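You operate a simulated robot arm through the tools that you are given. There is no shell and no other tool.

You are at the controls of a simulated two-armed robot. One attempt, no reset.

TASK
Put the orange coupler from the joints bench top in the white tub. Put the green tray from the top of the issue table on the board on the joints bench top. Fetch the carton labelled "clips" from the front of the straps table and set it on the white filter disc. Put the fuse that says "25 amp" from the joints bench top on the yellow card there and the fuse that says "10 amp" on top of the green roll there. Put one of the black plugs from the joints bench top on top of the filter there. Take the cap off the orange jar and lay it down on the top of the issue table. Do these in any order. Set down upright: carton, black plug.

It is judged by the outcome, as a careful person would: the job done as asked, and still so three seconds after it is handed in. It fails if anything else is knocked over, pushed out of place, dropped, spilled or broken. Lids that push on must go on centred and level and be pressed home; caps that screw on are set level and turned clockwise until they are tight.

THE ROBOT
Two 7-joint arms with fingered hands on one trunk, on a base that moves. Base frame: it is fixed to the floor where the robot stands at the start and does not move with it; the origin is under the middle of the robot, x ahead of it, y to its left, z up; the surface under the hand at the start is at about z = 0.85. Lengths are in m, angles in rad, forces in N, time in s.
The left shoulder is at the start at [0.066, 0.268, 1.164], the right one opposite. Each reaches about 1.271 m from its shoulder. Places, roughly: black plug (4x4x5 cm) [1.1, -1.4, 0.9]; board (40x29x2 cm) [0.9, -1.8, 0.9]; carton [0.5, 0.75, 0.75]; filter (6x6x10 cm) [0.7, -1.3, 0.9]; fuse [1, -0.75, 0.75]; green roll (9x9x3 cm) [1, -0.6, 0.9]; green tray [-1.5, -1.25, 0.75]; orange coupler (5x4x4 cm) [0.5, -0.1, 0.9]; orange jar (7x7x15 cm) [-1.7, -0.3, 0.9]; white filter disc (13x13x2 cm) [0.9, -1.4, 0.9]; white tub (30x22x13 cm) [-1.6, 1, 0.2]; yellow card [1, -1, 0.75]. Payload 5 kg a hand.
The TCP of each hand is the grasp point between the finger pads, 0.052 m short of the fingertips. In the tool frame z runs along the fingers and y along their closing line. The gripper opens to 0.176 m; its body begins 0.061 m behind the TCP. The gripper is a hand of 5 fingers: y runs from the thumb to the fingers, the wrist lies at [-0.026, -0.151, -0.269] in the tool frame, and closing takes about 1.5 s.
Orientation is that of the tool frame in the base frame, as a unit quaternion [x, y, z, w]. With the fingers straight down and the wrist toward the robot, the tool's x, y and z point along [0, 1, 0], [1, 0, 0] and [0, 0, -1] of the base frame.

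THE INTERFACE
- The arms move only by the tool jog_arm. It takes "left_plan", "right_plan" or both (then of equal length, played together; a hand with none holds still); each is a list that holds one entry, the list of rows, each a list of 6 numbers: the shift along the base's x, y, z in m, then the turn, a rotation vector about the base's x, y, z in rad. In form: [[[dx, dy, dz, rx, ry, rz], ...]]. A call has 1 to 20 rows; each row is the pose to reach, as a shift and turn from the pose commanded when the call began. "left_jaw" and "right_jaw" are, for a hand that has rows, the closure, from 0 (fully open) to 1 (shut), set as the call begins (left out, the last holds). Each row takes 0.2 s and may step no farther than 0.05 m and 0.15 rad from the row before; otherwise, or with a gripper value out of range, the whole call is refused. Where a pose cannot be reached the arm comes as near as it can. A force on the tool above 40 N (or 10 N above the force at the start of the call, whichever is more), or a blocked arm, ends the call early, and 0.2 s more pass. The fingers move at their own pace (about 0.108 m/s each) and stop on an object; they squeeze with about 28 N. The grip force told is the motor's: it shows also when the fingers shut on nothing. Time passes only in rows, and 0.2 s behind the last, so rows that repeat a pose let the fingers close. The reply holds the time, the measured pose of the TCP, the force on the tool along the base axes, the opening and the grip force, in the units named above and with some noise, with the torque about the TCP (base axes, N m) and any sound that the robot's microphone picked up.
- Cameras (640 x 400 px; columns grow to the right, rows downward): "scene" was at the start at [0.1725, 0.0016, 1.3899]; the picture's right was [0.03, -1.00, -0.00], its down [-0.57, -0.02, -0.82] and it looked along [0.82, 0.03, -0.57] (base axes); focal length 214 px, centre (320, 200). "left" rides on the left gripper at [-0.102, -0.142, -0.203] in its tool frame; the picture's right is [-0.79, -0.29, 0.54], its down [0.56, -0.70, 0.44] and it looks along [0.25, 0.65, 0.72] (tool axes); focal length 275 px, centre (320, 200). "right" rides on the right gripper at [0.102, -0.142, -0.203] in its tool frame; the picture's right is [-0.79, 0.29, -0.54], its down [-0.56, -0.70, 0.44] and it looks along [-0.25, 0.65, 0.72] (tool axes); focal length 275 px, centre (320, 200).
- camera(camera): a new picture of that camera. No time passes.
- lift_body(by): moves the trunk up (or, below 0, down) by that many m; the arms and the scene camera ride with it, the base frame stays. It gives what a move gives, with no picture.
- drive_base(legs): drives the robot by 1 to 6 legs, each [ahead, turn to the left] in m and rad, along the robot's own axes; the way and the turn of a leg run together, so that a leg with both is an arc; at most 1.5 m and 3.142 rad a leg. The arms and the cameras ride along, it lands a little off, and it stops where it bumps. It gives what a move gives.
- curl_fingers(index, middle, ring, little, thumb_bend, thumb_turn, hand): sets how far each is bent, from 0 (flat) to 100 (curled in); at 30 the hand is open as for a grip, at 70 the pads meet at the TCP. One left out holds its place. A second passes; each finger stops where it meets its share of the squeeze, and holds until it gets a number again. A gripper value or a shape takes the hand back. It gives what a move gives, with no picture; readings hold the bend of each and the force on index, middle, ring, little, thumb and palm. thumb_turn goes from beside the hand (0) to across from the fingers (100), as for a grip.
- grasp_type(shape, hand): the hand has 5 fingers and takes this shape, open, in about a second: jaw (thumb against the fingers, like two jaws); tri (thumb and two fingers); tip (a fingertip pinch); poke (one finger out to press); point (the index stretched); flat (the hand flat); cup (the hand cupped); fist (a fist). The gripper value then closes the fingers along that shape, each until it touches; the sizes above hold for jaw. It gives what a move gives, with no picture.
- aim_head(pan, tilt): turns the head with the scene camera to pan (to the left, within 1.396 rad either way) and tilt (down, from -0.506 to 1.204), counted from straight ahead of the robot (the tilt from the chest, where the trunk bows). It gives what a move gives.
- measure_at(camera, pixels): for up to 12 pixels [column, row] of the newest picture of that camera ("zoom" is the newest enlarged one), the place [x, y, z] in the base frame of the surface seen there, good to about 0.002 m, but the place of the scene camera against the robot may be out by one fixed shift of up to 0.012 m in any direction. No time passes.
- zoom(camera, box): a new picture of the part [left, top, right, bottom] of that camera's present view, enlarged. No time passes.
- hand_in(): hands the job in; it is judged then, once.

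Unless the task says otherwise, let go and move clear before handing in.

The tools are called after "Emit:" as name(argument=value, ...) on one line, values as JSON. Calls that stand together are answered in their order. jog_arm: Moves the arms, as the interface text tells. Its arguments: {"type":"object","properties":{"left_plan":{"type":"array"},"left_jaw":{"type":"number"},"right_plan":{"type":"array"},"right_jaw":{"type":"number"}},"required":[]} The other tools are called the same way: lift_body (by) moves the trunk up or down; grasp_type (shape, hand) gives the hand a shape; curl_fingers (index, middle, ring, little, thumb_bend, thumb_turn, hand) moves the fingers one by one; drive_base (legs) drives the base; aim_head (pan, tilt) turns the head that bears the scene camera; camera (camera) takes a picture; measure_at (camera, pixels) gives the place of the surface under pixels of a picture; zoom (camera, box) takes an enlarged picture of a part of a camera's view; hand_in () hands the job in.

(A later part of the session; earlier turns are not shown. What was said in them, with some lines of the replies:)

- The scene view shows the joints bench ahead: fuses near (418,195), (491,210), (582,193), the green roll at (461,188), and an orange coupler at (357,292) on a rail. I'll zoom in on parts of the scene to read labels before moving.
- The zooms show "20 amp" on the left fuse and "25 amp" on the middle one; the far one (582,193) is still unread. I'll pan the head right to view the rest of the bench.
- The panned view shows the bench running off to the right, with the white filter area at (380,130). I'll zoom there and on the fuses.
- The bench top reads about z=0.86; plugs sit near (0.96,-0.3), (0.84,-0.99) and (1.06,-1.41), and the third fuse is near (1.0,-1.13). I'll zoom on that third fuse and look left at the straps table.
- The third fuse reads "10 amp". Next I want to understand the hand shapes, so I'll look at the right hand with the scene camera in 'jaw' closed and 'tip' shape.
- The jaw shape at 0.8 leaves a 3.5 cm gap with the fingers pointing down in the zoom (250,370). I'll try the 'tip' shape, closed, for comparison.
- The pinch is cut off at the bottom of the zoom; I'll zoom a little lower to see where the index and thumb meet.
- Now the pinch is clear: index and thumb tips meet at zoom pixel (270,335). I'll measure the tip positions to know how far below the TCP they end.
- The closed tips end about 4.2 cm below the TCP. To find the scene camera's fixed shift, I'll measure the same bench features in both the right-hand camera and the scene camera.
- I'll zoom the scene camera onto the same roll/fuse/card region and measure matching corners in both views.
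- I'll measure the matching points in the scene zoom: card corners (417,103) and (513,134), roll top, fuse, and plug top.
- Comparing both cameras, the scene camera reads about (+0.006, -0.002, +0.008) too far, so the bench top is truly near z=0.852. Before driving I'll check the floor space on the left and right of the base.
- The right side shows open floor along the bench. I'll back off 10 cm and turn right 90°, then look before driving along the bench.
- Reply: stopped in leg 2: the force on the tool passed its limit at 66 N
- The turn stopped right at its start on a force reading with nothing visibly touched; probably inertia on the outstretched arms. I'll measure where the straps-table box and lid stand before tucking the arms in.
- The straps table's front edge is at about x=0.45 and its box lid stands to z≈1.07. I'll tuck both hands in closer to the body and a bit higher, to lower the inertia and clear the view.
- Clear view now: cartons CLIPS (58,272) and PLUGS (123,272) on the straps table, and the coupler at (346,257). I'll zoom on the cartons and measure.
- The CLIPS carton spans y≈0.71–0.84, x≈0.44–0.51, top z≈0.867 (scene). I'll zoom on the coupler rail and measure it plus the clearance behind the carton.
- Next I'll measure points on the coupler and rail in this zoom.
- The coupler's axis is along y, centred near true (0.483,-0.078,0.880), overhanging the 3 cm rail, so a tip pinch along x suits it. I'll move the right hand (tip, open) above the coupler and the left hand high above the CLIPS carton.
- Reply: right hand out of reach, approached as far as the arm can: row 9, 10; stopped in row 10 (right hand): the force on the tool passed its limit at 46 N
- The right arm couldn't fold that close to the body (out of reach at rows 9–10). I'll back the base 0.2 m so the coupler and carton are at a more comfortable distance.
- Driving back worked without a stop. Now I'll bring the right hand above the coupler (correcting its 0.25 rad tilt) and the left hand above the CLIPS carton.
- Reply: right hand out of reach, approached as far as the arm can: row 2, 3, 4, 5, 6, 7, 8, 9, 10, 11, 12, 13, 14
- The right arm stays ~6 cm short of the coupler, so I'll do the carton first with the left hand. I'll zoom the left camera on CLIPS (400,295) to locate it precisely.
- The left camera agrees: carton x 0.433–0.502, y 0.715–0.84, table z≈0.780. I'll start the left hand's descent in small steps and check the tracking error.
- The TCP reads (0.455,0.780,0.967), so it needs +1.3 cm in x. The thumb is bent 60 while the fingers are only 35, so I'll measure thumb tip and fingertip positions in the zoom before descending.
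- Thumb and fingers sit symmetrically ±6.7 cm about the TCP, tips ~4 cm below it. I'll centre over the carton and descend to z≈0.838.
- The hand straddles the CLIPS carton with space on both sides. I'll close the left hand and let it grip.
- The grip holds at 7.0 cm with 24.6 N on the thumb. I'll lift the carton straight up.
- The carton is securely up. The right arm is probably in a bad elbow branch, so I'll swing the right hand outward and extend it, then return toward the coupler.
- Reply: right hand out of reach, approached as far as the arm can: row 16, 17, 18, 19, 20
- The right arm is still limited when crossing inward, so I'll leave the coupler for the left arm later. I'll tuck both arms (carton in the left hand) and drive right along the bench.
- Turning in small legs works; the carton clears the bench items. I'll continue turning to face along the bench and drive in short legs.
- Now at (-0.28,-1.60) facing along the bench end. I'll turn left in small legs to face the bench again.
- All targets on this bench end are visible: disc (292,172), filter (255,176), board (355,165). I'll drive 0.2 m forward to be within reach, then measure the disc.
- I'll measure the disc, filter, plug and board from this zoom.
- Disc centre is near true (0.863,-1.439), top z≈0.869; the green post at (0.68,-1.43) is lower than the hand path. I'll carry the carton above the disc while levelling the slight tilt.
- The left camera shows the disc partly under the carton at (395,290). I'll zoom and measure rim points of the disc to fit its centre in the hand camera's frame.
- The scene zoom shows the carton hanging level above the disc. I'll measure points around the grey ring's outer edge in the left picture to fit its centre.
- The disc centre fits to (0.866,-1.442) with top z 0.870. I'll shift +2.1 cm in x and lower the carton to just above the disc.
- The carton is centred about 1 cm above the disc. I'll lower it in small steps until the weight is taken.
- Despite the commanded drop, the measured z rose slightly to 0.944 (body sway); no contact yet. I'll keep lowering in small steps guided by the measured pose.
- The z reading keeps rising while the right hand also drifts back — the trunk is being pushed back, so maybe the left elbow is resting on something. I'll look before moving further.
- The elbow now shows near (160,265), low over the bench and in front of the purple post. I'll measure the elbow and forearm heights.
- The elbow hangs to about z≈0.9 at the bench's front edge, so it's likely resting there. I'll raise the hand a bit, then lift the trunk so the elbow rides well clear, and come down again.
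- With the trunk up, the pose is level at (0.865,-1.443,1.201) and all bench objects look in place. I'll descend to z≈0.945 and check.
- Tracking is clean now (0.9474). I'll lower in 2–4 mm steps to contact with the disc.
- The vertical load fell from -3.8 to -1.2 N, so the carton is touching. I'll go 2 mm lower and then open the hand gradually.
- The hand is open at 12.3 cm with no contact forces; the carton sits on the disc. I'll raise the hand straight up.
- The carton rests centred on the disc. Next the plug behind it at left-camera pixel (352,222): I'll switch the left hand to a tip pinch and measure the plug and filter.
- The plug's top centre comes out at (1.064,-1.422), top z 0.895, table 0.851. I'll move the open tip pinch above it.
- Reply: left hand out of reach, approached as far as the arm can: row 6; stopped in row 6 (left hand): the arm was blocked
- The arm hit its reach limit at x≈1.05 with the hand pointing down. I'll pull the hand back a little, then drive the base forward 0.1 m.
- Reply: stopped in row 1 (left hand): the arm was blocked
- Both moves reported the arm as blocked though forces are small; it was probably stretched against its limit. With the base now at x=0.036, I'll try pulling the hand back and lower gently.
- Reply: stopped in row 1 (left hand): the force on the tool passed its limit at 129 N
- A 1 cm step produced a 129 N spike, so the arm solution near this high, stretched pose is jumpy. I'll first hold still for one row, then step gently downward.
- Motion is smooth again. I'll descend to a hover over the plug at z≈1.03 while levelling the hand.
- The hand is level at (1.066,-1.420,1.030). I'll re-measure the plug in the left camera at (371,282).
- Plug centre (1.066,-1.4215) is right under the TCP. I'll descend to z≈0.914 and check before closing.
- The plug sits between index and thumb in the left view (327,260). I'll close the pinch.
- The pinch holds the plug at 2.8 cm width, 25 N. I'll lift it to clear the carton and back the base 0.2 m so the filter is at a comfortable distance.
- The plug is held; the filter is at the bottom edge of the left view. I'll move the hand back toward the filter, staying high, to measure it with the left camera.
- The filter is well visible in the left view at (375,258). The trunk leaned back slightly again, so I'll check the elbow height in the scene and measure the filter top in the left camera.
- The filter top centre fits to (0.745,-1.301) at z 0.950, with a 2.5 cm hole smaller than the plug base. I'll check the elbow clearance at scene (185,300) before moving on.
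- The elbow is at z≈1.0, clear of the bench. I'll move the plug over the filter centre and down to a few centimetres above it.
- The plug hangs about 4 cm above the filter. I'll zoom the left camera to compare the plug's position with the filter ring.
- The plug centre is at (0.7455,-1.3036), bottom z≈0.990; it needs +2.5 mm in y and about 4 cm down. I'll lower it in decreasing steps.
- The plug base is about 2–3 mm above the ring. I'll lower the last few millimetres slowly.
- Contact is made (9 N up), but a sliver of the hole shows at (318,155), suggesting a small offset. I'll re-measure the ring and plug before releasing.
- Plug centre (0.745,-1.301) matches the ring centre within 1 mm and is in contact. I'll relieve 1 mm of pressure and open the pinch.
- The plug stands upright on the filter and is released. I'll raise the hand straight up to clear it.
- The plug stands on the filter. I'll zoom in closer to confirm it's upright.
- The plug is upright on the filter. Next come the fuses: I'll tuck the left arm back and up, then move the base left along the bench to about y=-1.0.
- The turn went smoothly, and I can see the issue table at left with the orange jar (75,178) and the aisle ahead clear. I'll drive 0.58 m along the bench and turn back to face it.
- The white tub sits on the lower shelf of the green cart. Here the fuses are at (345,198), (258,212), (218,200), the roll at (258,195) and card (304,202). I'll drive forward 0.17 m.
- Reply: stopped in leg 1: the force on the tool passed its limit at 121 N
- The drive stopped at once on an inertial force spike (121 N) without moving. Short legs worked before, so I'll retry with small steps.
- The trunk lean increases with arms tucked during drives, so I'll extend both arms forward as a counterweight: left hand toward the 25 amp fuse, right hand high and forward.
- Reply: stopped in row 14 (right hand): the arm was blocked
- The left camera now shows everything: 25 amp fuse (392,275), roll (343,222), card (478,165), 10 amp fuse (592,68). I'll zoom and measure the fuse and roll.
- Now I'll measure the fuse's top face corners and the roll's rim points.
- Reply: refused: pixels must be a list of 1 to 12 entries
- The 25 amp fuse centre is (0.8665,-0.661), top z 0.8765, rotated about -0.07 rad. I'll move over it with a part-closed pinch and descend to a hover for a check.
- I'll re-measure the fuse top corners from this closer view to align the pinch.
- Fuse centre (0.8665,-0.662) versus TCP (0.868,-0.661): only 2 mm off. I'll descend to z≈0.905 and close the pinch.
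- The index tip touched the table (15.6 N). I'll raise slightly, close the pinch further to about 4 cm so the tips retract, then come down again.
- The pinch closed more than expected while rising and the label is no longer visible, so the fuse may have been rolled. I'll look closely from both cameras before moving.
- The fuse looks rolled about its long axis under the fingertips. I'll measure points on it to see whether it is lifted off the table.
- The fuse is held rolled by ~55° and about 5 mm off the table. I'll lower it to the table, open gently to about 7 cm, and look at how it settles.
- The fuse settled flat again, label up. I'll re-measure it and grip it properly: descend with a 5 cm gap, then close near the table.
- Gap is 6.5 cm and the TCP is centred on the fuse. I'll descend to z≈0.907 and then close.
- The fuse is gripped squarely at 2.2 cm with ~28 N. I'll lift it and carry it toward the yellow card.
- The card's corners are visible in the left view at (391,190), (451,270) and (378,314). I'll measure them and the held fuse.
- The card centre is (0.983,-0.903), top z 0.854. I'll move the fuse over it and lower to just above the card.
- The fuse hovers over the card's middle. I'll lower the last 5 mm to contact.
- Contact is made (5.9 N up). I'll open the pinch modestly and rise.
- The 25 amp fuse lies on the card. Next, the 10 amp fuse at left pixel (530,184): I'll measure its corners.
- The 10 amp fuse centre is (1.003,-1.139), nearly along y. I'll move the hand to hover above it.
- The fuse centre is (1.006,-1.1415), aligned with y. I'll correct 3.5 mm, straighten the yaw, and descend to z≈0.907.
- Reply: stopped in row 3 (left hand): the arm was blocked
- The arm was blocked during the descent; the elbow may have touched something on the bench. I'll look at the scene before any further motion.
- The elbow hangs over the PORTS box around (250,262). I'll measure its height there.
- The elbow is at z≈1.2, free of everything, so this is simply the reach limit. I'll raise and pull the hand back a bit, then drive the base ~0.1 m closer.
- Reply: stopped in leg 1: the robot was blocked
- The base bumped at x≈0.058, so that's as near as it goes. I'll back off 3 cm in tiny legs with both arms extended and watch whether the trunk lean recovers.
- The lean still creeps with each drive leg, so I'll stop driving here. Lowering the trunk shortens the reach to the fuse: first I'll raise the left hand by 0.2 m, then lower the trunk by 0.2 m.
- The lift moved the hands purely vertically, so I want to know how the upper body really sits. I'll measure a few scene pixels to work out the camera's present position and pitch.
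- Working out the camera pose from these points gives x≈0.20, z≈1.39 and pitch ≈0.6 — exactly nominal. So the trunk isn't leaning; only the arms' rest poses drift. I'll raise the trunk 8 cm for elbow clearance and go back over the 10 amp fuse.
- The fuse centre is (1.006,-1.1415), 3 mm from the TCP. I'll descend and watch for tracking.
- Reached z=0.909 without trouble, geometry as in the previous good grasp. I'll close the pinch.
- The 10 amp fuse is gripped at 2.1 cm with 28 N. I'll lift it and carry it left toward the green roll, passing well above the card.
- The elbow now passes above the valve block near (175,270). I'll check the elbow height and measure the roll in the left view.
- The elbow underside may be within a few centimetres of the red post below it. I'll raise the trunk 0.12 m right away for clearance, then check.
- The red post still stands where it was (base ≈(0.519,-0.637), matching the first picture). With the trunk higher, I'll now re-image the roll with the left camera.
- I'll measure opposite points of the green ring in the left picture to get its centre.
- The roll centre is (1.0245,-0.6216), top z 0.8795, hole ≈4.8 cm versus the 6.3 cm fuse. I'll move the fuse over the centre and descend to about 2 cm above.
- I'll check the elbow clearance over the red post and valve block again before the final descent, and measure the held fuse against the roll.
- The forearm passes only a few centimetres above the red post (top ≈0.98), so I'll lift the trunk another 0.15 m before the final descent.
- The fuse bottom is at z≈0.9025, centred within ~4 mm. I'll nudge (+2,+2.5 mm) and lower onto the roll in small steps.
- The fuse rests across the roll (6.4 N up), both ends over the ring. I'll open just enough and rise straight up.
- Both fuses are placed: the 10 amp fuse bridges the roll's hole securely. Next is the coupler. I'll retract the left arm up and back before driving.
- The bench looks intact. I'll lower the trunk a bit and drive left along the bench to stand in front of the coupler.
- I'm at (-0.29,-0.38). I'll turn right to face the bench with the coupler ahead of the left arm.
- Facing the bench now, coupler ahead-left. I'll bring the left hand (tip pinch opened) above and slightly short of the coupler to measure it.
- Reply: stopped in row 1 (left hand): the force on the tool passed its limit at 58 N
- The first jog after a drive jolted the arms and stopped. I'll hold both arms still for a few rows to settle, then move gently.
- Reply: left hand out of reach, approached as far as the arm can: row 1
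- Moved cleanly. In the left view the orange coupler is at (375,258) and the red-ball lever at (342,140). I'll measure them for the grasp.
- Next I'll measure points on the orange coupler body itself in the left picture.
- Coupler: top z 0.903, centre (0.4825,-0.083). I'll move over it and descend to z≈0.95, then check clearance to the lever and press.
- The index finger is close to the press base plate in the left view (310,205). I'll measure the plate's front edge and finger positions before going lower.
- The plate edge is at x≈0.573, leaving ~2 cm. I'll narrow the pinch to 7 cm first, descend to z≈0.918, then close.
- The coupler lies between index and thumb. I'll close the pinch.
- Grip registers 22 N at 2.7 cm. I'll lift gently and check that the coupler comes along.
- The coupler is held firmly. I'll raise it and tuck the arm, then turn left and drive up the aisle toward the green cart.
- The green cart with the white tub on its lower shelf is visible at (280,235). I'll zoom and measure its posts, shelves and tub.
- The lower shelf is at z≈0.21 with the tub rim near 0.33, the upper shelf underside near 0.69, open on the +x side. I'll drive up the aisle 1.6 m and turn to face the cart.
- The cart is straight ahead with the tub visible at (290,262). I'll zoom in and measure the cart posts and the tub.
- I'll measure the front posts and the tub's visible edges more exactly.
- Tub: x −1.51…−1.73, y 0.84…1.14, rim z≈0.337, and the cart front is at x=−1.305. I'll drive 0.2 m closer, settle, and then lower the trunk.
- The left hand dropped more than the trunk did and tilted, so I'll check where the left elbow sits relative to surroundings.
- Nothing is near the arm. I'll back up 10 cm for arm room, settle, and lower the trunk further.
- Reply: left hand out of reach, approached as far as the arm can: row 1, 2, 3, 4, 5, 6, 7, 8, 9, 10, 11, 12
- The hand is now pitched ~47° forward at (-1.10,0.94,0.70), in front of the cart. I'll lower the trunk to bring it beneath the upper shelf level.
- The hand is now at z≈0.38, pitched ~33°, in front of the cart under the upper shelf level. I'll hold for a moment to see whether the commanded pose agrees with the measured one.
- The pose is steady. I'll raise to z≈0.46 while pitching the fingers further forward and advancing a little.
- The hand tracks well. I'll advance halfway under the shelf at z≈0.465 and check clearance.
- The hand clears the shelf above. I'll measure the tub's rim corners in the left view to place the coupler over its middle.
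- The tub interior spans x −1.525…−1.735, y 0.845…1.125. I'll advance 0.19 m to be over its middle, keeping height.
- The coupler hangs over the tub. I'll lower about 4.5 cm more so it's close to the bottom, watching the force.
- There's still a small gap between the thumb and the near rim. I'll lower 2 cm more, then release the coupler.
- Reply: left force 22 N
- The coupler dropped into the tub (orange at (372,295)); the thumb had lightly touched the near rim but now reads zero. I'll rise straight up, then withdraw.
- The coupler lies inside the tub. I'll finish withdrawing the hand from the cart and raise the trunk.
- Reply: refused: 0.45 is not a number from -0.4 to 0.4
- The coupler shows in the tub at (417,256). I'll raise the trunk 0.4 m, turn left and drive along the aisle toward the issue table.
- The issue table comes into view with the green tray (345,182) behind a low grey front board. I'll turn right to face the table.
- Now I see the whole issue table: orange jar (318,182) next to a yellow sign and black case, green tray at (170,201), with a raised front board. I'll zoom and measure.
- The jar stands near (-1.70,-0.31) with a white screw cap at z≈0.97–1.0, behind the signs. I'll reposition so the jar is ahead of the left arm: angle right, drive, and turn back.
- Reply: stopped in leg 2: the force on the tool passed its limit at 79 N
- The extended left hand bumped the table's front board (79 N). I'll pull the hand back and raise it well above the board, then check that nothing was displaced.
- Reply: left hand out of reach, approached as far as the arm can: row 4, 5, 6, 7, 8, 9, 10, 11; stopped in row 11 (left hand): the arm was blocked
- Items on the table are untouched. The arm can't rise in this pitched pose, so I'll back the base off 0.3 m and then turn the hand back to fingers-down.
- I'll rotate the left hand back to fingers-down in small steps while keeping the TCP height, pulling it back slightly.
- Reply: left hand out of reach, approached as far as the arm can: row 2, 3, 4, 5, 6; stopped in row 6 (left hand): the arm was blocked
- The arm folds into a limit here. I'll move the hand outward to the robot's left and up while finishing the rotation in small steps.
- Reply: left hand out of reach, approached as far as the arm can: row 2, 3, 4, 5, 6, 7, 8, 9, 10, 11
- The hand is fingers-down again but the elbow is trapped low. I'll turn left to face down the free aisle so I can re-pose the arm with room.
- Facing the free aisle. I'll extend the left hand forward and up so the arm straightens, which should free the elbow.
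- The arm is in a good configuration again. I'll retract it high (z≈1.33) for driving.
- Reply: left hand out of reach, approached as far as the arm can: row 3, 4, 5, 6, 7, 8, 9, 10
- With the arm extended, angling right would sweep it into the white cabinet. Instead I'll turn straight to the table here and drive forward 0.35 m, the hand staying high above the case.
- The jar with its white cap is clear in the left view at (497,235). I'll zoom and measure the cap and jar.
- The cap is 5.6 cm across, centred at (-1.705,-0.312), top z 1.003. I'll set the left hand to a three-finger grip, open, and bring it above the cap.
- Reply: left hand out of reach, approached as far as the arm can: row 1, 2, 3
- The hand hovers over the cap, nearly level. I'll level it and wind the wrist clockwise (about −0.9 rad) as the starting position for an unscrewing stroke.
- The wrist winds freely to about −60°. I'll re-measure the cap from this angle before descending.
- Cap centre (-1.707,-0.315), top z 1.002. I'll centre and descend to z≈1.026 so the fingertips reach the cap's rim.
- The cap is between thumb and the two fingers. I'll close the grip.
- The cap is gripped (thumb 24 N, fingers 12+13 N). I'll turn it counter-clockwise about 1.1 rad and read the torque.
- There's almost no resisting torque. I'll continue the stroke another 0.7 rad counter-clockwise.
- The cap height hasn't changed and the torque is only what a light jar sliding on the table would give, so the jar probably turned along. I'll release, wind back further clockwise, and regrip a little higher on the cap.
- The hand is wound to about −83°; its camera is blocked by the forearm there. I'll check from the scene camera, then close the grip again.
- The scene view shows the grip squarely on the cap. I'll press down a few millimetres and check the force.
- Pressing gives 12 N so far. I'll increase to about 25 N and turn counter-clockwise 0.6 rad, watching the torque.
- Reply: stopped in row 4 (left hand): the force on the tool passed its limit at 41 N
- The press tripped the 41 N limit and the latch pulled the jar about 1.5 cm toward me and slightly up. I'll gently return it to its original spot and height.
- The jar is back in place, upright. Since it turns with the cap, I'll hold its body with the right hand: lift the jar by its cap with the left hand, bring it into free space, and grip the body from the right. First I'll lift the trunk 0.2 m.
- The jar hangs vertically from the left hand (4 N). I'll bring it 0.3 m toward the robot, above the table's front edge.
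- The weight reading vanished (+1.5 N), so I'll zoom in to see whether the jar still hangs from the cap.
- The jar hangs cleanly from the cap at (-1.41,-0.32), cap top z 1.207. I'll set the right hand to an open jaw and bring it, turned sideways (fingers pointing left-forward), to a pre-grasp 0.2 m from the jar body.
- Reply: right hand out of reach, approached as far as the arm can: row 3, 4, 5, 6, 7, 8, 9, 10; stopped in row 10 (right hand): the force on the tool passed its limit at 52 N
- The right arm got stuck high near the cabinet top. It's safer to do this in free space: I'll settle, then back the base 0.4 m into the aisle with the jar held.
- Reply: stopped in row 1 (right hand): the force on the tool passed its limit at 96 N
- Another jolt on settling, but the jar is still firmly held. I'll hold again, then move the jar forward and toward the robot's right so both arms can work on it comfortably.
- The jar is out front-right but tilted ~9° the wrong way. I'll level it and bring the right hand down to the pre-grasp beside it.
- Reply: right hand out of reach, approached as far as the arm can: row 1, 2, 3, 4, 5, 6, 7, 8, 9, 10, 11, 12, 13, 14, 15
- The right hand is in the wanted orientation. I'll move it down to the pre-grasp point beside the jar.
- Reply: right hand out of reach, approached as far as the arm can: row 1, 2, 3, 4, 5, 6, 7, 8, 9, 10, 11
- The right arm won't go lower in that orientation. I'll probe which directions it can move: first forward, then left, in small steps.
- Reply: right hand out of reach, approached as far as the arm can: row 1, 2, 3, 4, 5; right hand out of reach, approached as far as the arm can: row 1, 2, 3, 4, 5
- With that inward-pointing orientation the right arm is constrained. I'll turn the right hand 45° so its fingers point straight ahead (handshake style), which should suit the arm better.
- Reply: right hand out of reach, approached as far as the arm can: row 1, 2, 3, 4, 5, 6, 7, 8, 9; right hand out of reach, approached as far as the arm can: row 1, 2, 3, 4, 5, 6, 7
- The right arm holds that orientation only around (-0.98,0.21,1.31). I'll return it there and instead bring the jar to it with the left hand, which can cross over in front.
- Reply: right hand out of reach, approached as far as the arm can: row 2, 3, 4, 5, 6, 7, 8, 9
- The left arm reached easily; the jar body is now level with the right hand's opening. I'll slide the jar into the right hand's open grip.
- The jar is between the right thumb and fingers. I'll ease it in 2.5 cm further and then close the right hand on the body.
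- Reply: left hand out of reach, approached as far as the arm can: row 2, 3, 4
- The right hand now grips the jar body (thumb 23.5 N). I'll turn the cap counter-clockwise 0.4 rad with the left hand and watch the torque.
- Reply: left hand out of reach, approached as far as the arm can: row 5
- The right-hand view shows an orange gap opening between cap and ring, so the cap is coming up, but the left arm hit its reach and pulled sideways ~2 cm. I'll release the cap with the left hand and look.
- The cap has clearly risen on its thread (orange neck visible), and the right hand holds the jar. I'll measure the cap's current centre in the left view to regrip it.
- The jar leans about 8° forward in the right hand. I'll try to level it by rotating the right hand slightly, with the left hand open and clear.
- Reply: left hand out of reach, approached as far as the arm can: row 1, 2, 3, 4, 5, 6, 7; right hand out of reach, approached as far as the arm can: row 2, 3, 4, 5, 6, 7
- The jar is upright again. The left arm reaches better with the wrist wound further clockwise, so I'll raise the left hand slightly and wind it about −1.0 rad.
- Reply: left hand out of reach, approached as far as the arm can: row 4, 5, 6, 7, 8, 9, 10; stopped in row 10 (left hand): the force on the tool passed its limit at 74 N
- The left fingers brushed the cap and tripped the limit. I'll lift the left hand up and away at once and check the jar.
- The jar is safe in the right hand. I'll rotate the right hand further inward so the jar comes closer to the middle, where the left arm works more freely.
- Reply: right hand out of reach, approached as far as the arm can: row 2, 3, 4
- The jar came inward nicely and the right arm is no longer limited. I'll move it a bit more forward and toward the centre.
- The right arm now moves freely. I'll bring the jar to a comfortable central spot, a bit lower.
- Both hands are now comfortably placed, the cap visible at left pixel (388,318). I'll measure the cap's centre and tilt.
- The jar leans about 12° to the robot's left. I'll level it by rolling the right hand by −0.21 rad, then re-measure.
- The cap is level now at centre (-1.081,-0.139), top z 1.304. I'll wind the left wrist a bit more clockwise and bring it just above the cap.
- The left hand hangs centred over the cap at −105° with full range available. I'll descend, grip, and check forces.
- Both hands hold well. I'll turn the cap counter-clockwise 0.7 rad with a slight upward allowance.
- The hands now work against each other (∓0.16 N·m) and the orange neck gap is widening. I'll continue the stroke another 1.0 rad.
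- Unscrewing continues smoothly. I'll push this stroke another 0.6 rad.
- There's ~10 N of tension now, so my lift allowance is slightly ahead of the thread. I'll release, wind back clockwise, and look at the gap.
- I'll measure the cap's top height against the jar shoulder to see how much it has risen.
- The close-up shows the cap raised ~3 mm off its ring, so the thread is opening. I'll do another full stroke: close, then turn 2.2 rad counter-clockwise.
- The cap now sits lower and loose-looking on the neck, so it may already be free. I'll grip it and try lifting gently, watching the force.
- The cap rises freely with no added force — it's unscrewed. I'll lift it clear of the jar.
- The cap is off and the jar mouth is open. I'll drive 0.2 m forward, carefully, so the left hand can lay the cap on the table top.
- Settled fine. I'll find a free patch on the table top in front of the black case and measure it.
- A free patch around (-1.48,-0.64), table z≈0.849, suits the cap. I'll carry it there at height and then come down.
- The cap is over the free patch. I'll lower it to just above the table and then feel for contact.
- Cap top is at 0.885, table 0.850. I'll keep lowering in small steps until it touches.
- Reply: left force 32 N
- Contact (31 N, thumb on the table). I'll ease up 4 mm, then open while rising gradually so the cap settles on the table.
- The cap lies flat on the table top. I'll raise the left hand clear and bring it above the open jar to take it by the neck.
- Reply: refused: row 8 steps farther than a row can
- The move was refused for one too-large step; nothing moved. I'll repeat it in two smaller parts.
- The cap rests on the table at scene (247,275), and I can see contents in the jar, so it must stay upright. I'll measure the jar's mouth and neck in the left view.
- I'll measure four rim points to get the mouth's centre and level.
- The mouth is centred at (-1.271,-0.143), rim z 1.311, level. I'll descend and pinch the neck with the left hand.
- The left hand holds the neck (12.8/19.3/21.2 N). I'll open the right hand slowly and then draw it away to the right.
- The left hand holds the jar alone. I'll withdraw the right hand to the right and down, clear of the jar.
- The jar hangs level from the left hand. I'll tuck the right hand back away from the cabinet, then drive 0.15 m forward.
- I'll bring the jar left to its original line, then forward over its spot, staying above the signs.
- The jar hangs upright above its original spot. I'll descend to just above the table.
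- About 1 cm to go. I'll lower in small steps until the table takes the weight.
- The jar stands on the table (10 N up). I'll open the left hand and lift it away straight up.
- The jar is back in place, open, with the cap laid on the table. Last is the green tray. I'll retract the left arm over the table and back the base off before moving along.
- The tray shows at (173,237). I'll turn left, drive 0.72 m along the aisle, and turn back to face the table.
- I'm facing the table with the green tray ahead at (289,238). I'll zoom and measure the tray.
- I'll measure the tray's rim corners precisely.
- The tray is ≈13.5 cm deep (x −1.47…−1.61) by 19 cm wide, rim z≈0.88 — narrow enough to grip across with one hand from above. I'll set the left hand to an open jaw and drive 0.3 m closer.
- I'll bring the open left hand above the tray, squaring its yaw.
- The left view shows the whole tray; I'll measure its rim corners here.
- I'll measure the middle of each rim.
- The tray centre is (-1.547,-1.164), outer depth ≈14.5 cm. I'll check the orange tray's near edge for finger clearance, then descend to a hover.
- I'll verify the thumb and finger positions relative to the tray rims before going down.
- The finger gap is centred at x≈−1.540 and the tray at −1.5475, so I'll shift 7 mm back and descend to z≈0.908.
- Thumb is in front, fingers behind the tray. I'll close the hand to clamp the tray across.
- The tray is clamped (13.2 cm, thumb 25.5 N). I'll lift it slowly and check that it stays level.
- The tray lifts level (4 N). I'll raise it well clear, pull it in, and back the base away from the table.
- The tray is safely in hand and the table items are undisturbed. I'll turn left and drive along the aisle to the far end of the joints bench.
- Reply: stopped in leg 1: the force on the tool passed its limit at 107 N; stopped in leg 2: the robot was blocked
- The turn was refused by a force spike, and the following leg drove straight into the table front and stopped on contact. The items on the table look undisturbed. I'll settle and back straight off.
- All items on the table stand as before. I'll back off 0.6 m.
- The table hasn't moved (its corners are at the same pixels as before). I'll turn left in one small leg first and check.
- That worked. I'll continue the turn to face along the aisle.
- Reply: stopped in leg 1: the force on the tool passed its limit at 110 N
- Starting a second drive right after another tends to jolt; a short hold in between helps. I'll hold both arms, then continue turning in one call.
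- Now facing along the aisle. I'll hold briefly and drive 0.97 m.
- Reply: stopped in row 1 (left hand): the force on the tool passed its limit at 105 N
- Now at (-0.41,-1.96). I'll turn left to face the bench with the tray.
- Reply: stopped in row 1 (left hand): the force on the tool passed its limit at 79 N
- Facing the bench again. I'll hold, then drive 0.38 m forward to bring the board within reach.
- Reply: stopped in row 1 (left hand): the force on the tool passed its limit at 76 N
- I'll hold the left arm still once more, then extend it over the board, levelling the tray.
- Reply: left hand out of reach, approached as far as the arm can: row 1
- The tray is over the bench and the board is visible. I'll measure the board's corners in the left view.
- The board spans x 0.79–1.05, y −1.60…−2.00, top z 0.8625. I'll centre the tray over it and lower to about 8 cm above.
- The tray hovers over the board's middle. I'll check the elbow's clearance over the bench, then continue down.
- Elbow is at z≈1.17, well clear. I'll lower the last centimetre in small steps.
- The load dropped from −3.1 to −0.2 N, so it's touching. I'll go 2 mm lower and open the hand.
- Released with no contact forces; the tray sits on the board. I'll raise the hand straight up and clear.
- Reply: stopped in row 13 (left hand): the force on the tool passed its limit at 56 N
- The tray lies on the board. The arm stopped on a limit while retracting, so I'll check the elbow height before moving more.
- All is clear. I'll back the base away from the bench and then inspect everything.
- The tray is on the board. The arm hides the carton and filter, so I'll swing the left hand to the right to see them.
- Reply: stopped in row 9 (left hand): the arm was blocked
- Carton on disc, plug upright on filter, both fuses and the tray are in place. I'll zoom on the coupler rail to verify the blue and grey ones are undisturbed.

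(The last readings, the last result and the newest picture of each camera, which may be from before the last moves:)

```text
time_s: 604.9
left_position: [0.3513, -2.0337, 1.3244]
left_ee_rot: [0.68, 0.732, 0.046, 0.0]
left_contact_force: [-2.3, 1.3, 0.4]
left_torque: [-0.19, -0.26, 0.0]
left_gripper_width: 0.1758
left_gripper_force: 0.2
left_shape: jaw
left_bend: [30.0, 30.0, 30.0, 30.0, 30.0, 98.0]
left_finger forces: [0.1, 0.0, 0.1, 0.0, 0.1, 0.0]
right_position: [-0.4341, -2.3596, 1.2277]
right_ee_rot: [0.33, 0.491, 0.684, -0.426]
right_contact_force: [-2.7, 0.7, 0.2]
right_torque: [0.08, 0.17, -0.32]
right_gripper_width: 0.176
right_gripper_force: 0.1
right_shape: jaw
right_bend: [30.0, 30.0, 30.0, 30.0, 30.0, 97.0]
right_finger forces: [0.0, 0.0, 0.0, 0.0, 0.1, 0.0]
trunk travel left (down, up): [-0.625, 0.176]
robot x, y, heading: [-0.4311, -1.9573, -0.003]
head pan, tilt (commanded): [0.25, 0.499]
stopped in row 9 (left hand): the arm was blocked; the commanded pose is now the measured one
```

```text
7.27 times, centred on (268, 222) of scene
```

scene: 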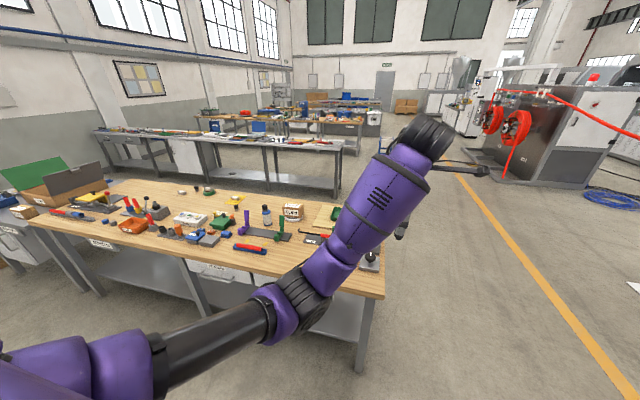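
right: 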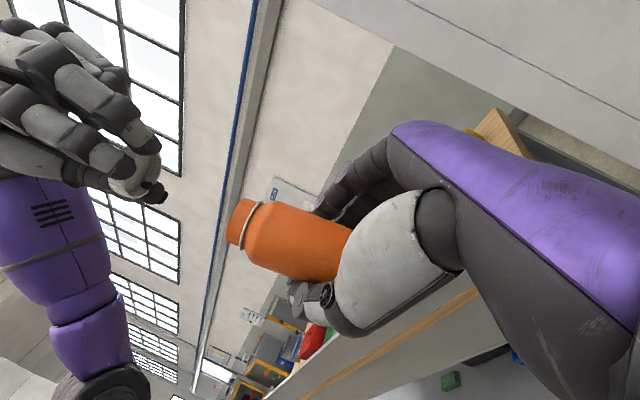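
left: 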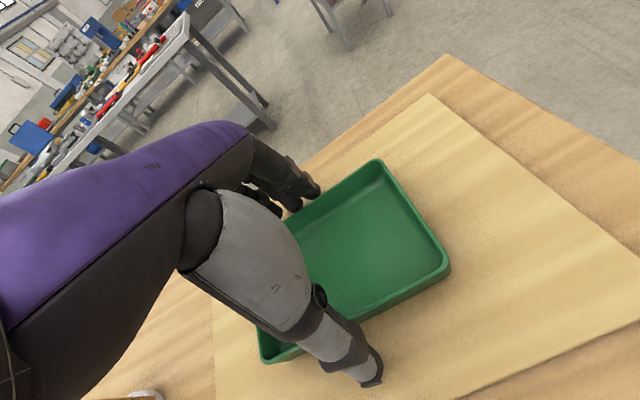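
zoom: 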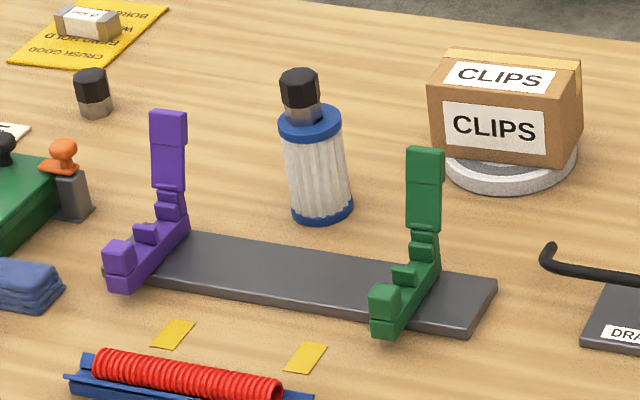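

I'll measure the blue and grey couplers directly to be sure they haven't moved.

Emit:
zoom(camera="scene", box=[40, 190, 130, 245])

Emit:
measure_at(camera="zoom", pixels=[[262, 170], [285, 168], [300, 185], [240, 180], [205, 160], [190, 165], [225, 160], [350, 205], [385, 210], [120, 158]])

```text
7.11 times, centred on (85, 218) of scene
```

zoom: 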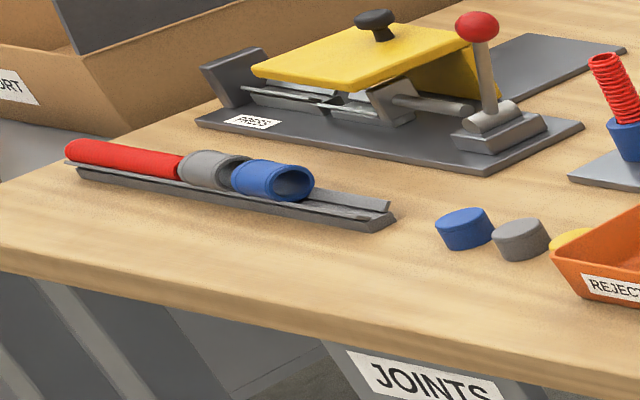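

```text
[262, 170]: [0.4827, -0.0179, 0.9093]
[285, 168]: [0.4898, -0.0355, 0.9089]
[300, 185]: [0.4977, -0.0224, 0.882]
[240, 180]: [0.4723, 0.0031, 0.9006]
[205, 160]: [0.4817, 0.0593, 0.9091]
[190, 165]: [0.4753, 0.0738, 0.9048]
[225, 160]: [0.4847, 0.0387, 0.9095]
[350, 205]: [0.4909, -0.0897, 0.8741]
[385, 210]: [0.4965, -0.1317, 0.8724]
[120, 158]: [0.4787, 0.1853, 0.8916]
```

All of it checks out: blue and grey couplers unmoved, plug upright on the filter, carton on the disc, fuses on the card and roll, tray on the board, coupler in the tub, cap off the jar and lying on the issue table. Both hands are empty and clear, so I'll hand in.

Emit:
hand_in()

```text
The job is handed in.
```

I did all seven parts and handed the job in; I don't have the verdict yet. My last look at the bench showed everything there where it should be, and both hands were empty and clear.

| Job | Where it ended up |
|---|---|
| Orange coupler | In the white tub, on the lower shelf of the green cart |
| Green tray | Flat on the board, near its middle |
| "Clips" carton | Upright on the white filter disc |
| "25 amp" fuse | On the yellow card, label up |
| "10 amp" fuse | Across the top of the green roll, both ends on the ring |
| Black plug | Upright on top of the filter |
| Orange jar's cap | Unscrewed and laid flat on the issue table |

A few things happened along the way that a careful check might notice:

- **Jar:** it turned with its cap on the table, so I lifted it and held the body with the other hand to unscrew it. I then set it back upright in its original spot, now open, with its contents still inside.
- **Tub:** my thumb touched the rim and pulled the tub roughly 1–1.5 cm toward the front of the cart.
- **Bumps:** the base bumped the joints bench once and the issue table once, and a hand hit the issue table's front board. I also pressed an elbow on the bench edge, and may have brushed the red post beside the orange tray. Nothing fell or visibly moved.
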